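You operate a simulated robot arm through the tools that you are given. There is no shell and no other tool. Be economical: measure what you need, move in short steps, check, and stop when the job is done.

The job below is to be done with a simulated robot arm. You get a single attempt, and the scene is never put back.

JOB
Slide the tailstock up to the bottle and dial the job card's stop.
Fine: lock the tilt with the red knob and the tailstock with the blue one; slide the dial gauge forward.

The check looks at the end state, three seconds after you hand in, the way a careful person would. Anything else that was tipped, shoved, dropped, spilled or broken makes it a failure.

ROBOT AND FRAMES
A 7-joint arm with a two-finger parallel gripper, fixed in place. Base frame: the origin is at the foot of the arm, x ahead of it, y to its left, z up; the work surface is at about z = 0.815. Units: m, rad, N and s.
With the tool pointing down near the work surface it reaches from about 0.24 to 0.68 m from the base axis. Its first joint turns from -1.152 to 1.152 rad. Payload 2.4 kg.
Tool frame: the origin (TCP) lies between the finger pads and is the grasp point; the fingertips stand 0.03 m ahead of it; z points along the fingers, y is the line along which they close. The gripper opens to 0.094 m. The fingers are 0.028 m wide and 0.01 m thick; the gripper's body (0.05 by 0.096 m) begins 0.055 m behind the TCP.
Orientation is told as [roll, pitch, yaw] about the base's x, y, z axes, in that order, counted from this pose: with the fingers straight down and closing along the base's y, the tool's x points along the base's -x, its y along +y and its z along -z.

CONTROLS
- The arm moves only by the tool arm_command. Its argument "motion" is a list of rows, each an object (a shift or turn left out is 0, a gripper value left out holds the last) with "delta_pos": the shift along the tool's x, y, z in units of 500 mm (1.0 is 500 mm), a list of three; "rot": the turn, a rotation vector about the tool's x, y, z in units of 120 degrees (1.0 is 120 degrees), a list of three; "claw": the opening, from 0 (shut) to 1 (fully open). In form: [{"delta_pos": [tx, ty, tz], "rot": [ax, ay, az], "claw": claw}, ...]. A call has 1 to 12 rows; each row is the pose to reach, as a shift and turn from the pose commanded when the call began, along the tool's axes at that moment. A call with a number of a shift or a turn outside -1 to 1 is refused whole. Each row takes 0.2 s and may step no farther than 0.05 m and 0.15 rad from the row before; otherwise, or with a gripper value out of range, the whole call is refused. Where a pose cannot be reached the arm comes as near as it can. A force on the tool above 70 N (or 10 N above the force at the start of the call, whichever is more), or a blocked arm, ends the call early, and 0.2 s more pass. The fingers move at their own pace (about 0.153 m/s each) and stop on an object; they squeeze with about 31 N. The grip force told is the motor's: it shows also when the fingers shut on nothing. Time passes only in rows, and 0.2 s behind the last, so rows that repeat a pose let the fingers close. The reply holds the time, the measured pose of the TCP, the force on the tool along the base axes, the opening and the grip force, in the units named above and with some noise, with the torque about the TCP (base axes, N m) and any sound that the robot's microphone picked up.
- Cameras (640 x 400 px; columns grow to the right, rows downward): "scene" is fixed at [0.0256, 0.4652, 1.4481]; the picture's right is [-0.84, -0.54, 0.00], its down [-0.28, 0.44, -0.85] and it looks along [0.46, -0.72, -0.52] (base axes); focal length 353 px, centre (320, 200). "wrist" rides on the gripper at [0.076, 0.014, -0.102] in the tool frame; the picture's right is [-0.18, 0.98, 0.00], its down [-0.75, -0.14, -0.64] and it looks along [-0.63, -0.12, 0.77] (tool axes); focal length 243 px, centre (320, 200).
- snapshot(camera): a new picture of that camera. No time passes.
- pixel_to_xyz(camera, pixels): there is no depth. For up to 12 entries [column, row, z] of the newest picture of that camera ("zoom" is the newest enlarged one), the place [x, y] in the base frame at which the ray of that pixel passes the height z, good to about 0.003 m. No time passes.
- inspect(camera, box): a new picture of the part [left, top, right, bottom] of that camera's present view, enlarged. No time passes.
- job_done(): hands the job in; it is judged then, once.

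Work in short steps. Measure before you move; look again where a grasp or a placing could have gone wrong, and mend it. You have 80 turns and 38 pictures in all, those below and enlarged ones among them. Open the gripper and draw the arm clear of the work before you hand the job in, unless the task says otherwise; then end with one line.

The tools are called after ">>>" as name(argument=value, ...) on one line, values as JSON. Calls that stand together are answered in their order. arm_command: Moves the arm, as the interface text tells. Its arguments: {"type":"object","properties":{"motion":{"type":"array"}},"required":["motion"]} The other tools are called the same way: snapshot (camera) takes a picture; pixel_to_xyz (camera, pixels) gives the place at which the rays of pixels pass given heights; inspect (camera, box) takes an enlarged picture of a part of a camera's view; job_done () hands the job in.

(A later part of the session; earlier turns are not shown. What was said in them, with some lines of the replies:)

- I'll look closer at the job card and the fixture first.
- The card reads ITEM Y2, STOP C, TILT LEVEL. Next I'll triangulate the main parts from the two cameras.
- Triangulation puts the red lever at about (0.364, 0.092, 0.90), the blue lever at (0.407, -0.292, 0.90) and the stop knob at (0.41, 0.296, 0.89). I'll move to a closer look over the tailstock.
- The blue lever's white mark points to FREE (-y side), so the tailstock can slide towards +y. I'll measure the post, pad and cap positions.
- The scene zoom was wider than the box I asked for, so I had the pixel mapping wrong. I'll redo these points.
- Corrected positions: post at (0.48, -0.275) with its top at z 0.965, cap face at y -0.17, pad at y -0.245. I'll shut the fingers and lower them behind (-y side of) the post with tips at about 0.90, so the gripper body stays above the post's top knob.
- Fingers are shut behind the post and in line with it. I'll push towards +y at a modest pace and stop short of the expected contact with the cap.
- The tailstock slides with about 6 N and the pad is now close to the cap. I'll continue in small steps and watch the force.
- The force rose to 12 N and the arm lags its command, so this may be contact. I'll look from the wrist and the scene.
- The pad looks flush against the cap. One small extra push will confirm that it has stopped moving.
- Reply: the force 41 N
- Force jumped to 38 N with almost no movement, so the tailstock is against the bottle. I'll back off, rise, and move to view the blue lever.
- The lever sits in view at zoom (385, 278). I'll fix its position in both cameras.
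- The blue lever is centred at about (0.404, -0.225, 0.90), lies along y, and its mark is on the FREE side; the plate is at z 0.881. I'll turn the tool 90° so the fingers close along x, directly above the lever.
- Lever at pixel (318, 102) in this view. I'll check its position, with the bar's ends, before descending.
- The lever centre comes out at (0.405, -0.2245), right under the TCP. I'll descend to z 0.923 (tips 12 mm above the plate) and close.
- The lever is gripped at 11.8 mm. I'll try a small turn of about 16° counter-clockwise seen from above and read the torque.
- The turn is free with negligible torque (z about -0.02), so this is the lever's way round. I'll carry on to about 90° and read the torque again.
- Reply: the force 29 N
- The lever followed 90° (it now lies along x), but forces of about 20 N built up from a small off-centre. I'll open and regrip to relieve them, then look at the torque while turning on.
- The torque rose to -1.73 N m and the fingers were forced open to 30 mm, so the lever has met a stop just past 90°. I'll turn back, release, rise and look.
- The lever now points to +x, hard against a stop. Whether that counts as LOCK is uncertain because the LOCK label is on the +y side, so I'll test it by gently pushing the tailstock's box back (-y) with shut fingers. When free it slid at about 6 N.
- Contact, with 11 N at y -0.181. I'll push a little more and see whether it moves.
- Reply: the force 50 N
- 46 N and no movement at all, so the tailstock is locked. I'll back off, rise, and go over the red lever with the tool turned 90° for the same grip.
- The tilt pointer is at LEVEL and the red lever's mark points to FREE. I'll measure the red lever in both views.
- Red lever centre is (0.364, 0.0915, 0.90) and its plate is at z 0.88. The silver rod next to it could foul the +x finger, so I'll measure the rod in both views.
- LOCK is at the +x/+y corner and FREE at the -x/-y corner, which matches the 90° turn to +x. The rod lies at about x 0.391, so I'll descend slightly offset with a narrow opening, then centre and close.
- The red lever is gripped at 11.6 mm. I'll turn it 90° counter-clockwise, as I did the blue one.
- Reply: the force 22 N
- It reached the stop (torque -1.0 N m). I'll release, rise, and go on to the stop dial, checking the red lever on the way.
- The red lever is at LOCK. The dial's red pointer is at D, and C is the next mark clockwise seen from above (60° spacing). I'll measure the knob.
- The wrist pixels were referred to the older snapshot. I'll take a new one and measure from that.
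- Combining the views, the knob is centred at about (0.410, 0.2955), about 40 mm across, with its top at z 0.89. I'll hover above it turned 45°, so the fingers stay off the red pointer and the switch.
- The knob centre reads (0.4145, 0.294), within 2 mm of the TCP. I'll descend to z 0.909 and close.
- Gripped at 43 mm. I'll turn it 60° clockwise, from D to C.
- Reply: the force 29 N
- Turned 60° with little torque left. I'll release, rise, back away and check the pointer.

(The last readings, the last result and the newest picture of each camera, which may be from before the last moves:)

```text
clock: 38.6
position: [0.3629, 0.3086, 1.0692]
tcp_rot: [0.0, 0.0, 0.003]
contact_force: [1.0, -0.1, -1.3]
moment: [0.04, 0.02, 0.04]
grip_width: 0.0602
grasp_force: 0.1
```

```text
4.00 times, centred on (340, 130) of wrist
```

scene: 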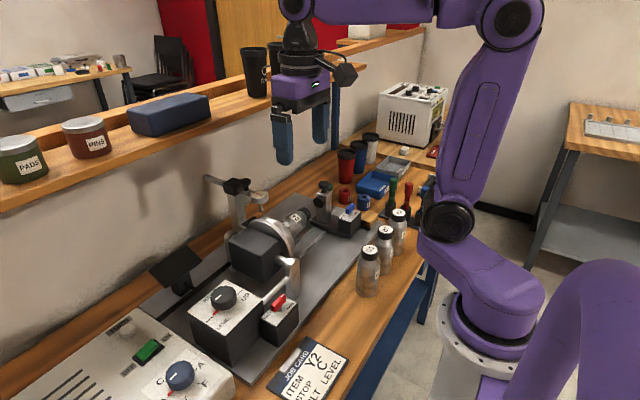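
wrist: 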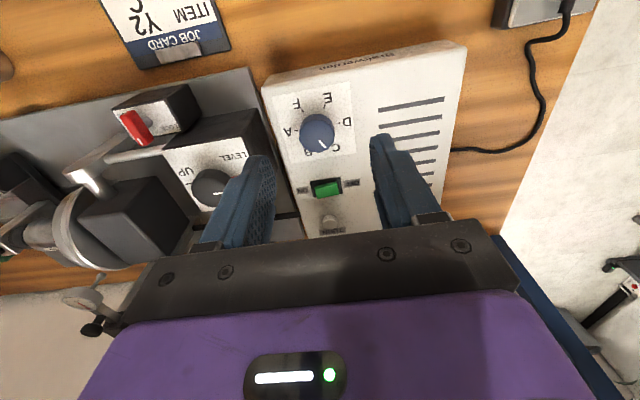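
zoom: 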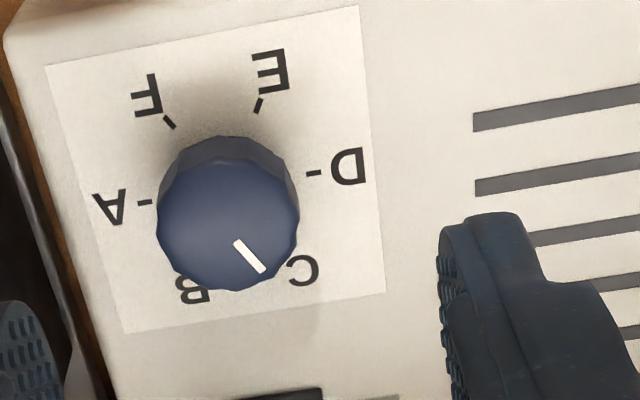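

The white line points at C. Next is the dial gauge: I'll move over to view its stand.

>>> arm_command(motion=[{"delta_pos": [0, -0.06, -0.06]}, {"delta_pos": [0, -0.14, -0.1]}, {"delta_pos": [0, -0.23, -0.12]}, {"delta_pos": [0, -0.32, -0.12]}, {"delta_pos": [0, -0.41, -0.12]}, {"delta_pos": [0, -0.5, -0.12]}, {"delta_pos": [0, -0.59, -0.12]}, {"delta_pos": [0, -0.68, -0.12]}, {"delta_pos": [0, -0.77, -0.12]}, {"delta_pos": [0, -0.84, -0.12]}, {"delta_pos": [0, -0.84, -0.12]}])

>>> snapshot(camera="wrist")

>>> inspect(camera="scene", box=[180, 140, 340, 240])

```text
clock: 41.0
position: [0.3644, -0.1113, 1.1304]
tcp_rot: [-0.001, 0.001, 0.003]
contact_force: [1.0, 0.3, -0.7]
moment: [0.0, 0.01, 0.01]
grip_width: 0.0604
grasp_force: 0.1
```

```text
7 pictures are left
```

wrist: 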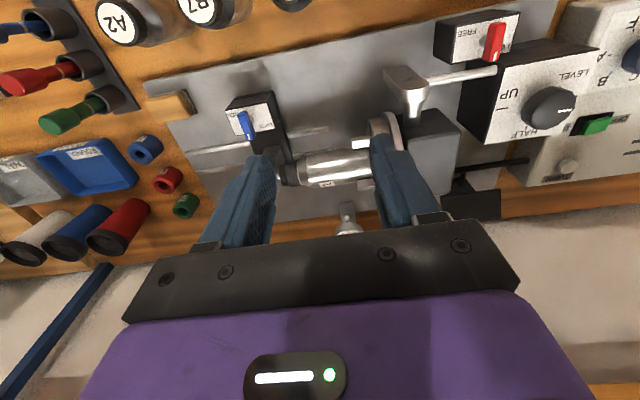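

```text
4.00 times, centred on (260, 190) of scene
```

zoom: 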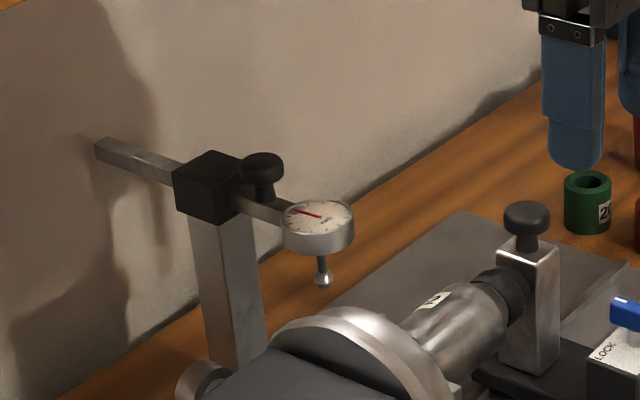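

The gauge hangs on a bar through a black block, with the bar running along x towards the bottle. I'll measure the dial, block and bar ends.

>>> pixel_to_xyz(camera="zoom", pixels=[[318, 218, 0.98], [318, 218, 0.99], [205, 165, 0.99], [98, 148, 0.98], [322, 285, 0.95], [322, 285, 0.955], [265, 158, 1.01], [410, 320, 0.945], [470, 290, 0.945], [285, 225, 0.98], [353, 225, 0.98]])

>>> pixel_to_xyz(camera="wrist", pixels=[[348, 225, 0.96], [348, 225, 0.98], [348, 225, 1.0], [347, 208, 0.93], [347, 208, 0.95], [325, 165, 0.945], [325, 165, 0.93], [280, 172, 0.93], [405, 90, 0.97], [390, 120, 0.97]])

>>> inspect(camera="wrist", box=[270, 130, 430, 230])

```text
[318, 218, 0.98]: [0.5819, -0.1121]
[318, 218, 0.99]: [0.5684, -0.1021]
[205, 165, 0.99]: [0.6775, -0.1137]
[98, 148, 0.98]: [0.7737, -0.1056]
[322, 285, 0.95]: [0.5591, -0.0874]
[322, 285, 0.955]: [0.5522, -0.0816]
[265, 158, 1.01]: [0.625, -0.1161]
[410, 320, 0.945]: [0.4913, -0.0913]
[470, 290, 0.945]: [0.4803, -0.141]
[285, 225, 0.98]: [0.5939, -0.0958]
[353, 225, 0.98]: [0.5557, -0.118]
```

```text
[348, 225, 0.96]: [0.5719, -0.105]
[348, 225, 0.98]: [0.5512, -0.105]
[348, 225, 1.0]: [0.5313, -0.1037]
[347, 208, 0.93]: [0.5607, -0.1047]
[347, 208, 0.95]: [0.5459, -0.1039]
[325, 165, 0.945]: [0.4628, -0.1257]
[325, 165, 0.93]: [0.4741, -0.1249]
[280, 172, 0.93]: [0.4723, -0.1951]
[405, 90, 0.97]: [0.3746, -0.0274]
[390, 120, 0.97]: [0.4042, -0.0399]
```

```text
4.00 times, centred on (350, 180) of wrist
```

zoom: 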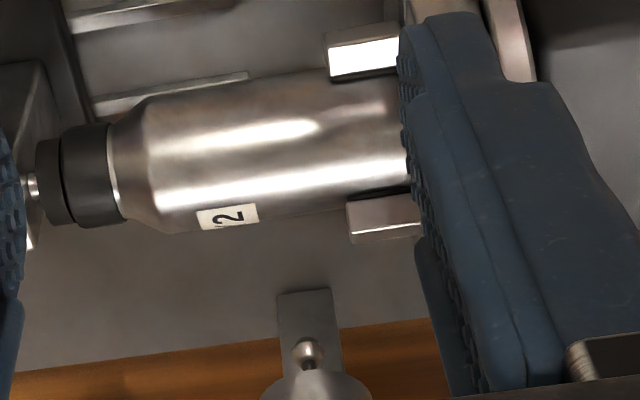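

The dial sits at about (0.575, -0.107, 0.98) and the bar's rear end is out of reach. The shelf edge is near x 0.69, so I'll grip the dial's rim and draw it forward (-x), hovering above it first to check alignment.

>>> arm_command(motion=[{"delta_pos": [-0.08, 0.004, 0], "claw": 0.8}, {"delta_pos": [-0.16, 0.008, 0], "claw": 0.8}, {"delta_pos": [-0.24, 0.008, 0], "claw": 0.8}, {"delta_pos": [-0.32, 0.008, 0], "claw": 0.8}, {"delta_pos": [-0.39, 0.008, 0], "claw": 0.8}, {"delta_pos": [-0.421, 0.008, 0.05], "claw": 0.8}, {"delta_pos": [-0.421, 0.008, 0.12], "claw": 0.8}, {"delta_pos": [-0.421, 0.008, 0.12], "claw": 0.8}])

>>> snapshot(camera="wrist")

```text
clock: 42.8
position: [0.5751, -0.1077, 1.0717]
tcp_rot: [-0.001, 0.001, 0.002]
contact_force: [0.8, -0.3, 0.1]
moment: [-0.02, 0.01, -0.01]
grip_width: 0.0753
grasp_force: 0.1
```

```text
4 pictures are left
```

wrist: 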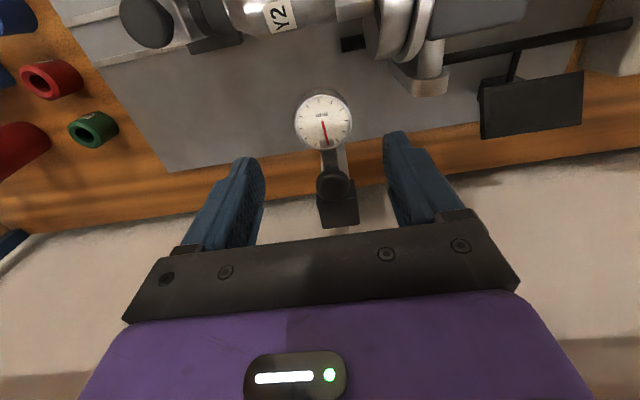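

The dial shows at (323, 120), between the fingers. I'll measure it along with the block and knob.

>>> pixel_to_xyz(camera="wrist", pixels=[[323, 119, 0.985], [323, 119, 0.975], [295, 121, 0.98], [352, 119, 0.98], [323, 92, 0.985], [333, 183, 1.01], [338, 215, 0.99], [280, 14, 0.945], [280, 30, 0.93], [265, 0, 0.95], [423, 48, 1.0]])

```text
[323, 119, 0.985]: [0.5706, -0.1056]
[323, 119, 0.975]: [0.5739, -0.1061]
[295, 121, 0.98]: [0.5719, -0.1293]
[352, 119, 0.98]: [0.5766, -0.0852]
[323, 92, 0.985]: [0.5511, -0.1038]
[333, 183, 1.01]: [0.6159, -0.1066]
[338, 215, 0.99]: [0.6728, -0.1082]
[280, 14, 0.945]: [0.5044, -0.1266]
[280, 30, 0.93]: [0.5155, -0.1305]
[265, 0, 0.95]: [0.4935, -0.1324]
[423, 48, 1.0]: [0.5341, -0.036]
```

Dial centre (0.572, -0.107), 42 mm across. I'll descend so the tips reach z 0.968, and grip the rim.

>>> arm_command(motion=[{"delta_pos": [0.005, 0.001, 0.07]}, {"delta_pos": [0.005, 0.001, 0.147]}, {"delta_pos": [0.005, 0.001, 0.147]}, {"delta_pos": [0.005, 0.001, 0.147], "claw": 0}, {"delta_pos": [0.005, 0.001, 0.147], "claw": 0}])

```text
clock: 44.0
position: [0.5729, -0.1054, 0.9962]
tcp_rot: [0.001, 0.002, 0.001]
contact_force: [0.7, 0.5, -4.7]
moment: [-0.02, -0.51, -0.08]
grip_width: 0.0448
grasp_force: 44.8
```

Gripped at 45 mm. I'll draw it slowly 25 mm in -x and read the force.

>>> arm_command(motion=[{"delta_pos": [0.012, 0, 0]}, {"delta_pos": [0.024, 0, 0]}, {"delta_pos": [0.036, 0, 0]}, {"delta_pos": [0.05, 0, 0]}])

>>> inspect(camera="scene", box=[200, 150, 328, 230])

```text
clock: 45.0
position: [0.5478, -0.1051, 0.9962]
tcp_rot: [0.002, 0.0, 0.005]
contact_force: [1.3, 15.6, 0.6]
moment: [0.25, -0.46, -0.25]
grip_width: 0.045
grasp_force: 45.1
```

```text
5.00 times, centred on (264, 190) of scene
```

zoom: 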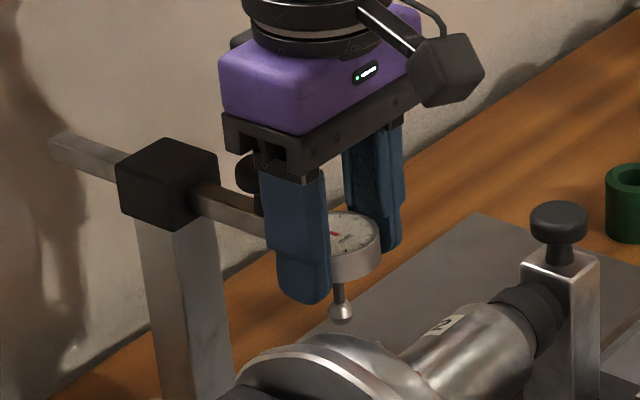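

It slides easily (Fx about 1 N). I'll check the plunger ball's height against the bottle top before going farther.

>>> pixel_to_xyz(camera="zoom", pixels=[[340, 323, 0.93], [340, 323, 0.94], [340, 323, 0.95], [340, 323, 0.96], [404, 343, 0.93], [404, 343, 0.95], [470, 303, 0.93], [470, 303, 0.95], [510, 287, 0.94], [548, 350, 0.92]])

```text
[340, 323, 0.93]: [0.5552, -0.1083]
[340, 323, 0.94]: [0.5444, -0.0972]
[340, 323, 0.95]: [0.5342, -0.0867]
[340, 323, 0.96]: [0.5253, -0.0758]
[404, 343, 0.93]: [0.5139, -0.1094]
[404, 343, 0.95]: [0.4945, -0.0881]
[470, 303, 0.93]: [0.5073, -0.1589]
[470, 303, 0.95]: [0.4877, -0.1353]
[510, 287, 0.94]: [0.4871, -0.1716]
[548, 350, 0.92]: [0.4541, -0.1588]
```

The ball's underside is at about z 0.934, close to the height of the bottle's upper side (about x 0.505). I'll go on in small steps and watch Fx.

>>> arm_command(motion=[{"delta_pos": [0.01, 0, 0]}, {"delta_pos": [0.02, 0, 0]}, {"delta_pos": [0.03, 0, 0]}, {"delta_pos": [0.04, 0, 0]}])

>>> arm_command(motion=[{"delta_pos": [0.006, 0, 0]}, {"delta_pos": [0.012, 0, 0]}])

```text
clock: 46.0
position: [0.5285, -0.1051, 0.9971]
tcp_rot: [0.001, -0.002, 0.003]
contact_force: [2.2, 21.4, 28.3]
moment: [0.47, 0.51, 0.17]
grip_width: 0.0452
grasp_force: 45.3
```

```text
clock: 46.6
position: [0.5227, -0.1057, 0.9963]
tcp_rot: [0.0, -0.003, 0.004]
contact_force: [2.0, 21.7, 28.5]
moment: [0.35, -0.68, 0.14]
grip_width: 0.045
grasp_force: 45.1
```

Fx stays low, though Fy and Fz are about 20-28 N from constraint stress. I'll loosen and regrip to relieve that, then look.

>>> arm_command(motion=[{"claw": 0.7}, {"claw": 0.7}, {"claw": 0}, {"claw": 0}])

>>> inspect(camera="scene", box=[236, 170, 332, 230])

```text
clock: 47.6
position: [0.5202, -0.1051, 0.9934]
tcp_rot: [0.002, 0.006, 0.005]
contact_force: [-1.6, 13.1, -9.0]
moment: [0.13, 0.35, 0.18]
grip_width: 0.0452
grasp_force: 44.8
```

```text
6.67 times, centred on (284, 200) of scene
```

zoom: 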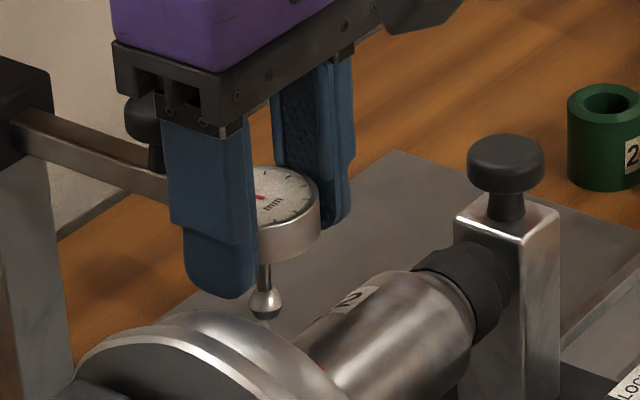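

The ball is still about 15-20 mm short of the bottle. I'll continue in 5-6 mm steps, stopping at any rise in Fx.

>>> arm_command(motion=[{"delta_pos": [0.006, 0, 0]}, {"delta_pos": [0.012, 0, 0]}])

>>> arm_command(motion=[{"delta_pos": [0.005, 0, 0]}, {"delta_pos": [0.01, 0, 0]}])

```text
clock: 48.2
position: [0.516, -0.1047, 0.9938]
tcp_rot: [0.003, 0.003, 0.006]
contact_force: [0.5, 22.8, -25.5]
moment: [0.01, -0.14, 0.0]
grip_width: 0.0451
grasp_force: 45.0
```

```text
clock: 48.8
position: [0.5102, -0.1058, 0.9945]
tcp_rot: [0.001, 0.005, 0.004]
contact_force: [1.1, 21.6, -28.5]
moment: [0.26, 0.12, 0.28]
grip_width: 0.0453
grasp_force: 44.5
```

Fx is still about 1 N at x 0.510. Two more small steps.

>>> arm_command(motion=[{"delta_pos": [0.004, 0, 0]}, {"delta_pos": [0.008, 0, 0]}])

>>> arm_command(motion=[{"delta_pos": [0.003, 0, 0]}, {"delta_pos": [0.006, 0, 0]}])

```text
clock: 49.4
position: [0.5069, -0.1049, 0.995]
tcp_rot: [0.001, 0.005, 0.004]
contact_force: [1.7, 24.7, -29.5]
moment: [-0.05, 0.29, -0.02]
grip_width: 0.0453
grasp_force: 44.9
```

```text
clock: 50.0
position: [0.5029, -0.1043, 0.9939]
tcp_rot: [0.0, 0.002, 0.002]
contact_force: [2.7, 22.5, -31.0]
moment: [0.25, 0.17, 0.16]
grip_width: 0.0454
grasp_force: 45.3
```

Still no resistance at x 0.503. I'll look now to judge the clearance to the bottle.

>>> inspect(camera="scene", box=[252, 185, 332, 235])

```text
8.00 times, centred on (292, 210) of scene
```

zoom: 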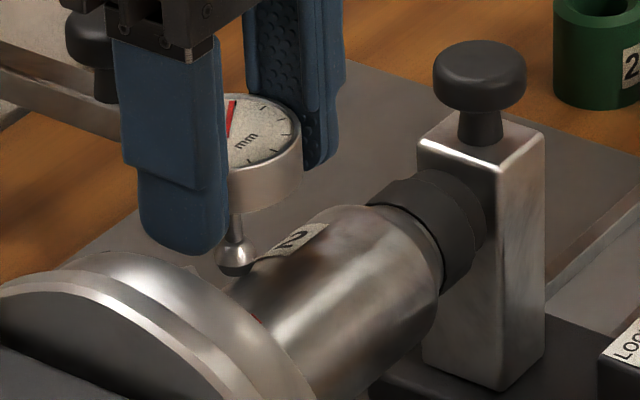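

The needle has swung, so the sprung plunger has just met the bottle, with only a gentle force. I'll go a bit farther in small steps, stopping if Fx grows.

>>> arm_command(motion=[{"delta_pos": [0.004, 0, 0]}, {"delta_pos": [0.008, 0, 0]}])

>>> arm_command(motion=[{"delta_pos": [0.004, 0, 0]}, {"delta_pos": [0.008, 0, 0]}])

```text
clock: 50.6
position: [0.5006, -0.1047, 0.9939]
tcp_rot: [0.002, 0.001, 0.005]
contact_force: [3.6, 22.0, -25.9]
moment: [0.32, 0.67, 0.16]
grip_width: 0.0453
grasp_force: 44.9
```

```text
clock: 51.2
position: [0.4979, -0.1047, 0.9947]
tcp_rot: [-0.001, 0.002, 0.004]
contact_force: [1.7, 23.3, -24.0]
moment: [0.28, 0.4, 0.14]
grip_width: 0.0453
grasp_force: 45.2
```

Resistance is still only 2-4 N. I'll continue towards the bottle's axis (x about 0.48).

>>> arm_command(motion=[{"delta_pos": [0.005, 0, 0]}, {"delta_pos": [0.01, 0, 0]}, {"delta_pos": [0.015, 0, 0]}])

>>> arm_command(motion=[{"delta_pos": [0.005, 0, 0]}, {"delta_pos": [0.01, 0, 0]}, {"delta_pos": [0.015, 0, 0]}])

```text
clock: 52.0
position: [0.4883, -0.1045, 0.9949]
tcp_rot: [0.001, 0.002, 0.004]
contact_force: [-0.7, 22.7, -24.5]
moment: [0.2, 0.06, 0.08]
grip_width: 0.0449
grasp_force: 44.7
```

```text
clock: 52.8
position: [0.485, -0.1053, 0.9956]
tcp_rot: [-0.004, -0.01, 0.004]
contact_force: [27.9, 19.2, -35.6]
moment: [0.23, -0.45, -0.03]
grip_width: 0.0452
grasp_force: 44.7
```

Fx jumped to 28 N at x 0.485, so that is the end of the travel. I'll open, rise straight up and draw the arm clear.

>>> arm_command(motion=[{"claw": 0.65}, {"claw": 0.65}, {"delta_pos": [0, 0, -0.05], "claw": 0.65}, {"delta_pos": [0, 0, -0.14]}, {"delta_pos": [0, 0, -0.23]}, {"delta_pos": [0, 0, -0.32]}, {"delta_pos": [0.06, 0, -0.38]}, {"delta_pos": [0.14, 0, -0.4]}, {"delta_pos": [0.22, 0, -0.4]}, {"delta_pos": [0.26, 0, -0.4], "claw": 0.9}, {"delta_pos": [0.26, 0, -0.4], "claw": 0.9}])

>>> snapshot(camera="scene")

```text
clock: 55.2
position: [0.3493, -0.1079, 1.1969]
tcp_rot: [-0.002, 0.001, 0.001]
contact_force: [-0.7, -0.7, 0.1]
moment: [-0.01, -0.01, -0.02]
grip_width: 0.0845
grasp_force: 0.0
```

```text
0 pictures are left
```

scene: 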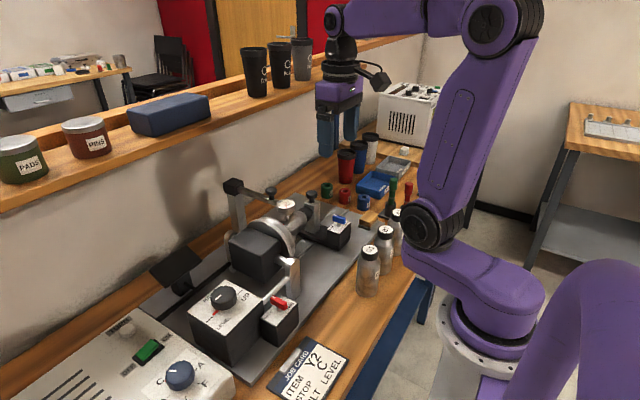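

The last picture shows the tailstock against the bottle, both levers turned to LOCK, the dial on C, the gauge forward over the bottle, nothing else disturbed, and the arm clear. I'm handing in.

>>> job_done()

```text
The job is handed in.
```

The tailstock is up against the bottle and locked, the tilt is locked at LEVEL, the stop dial is on C, and the dial gauge is slid fully forward over the bottle.
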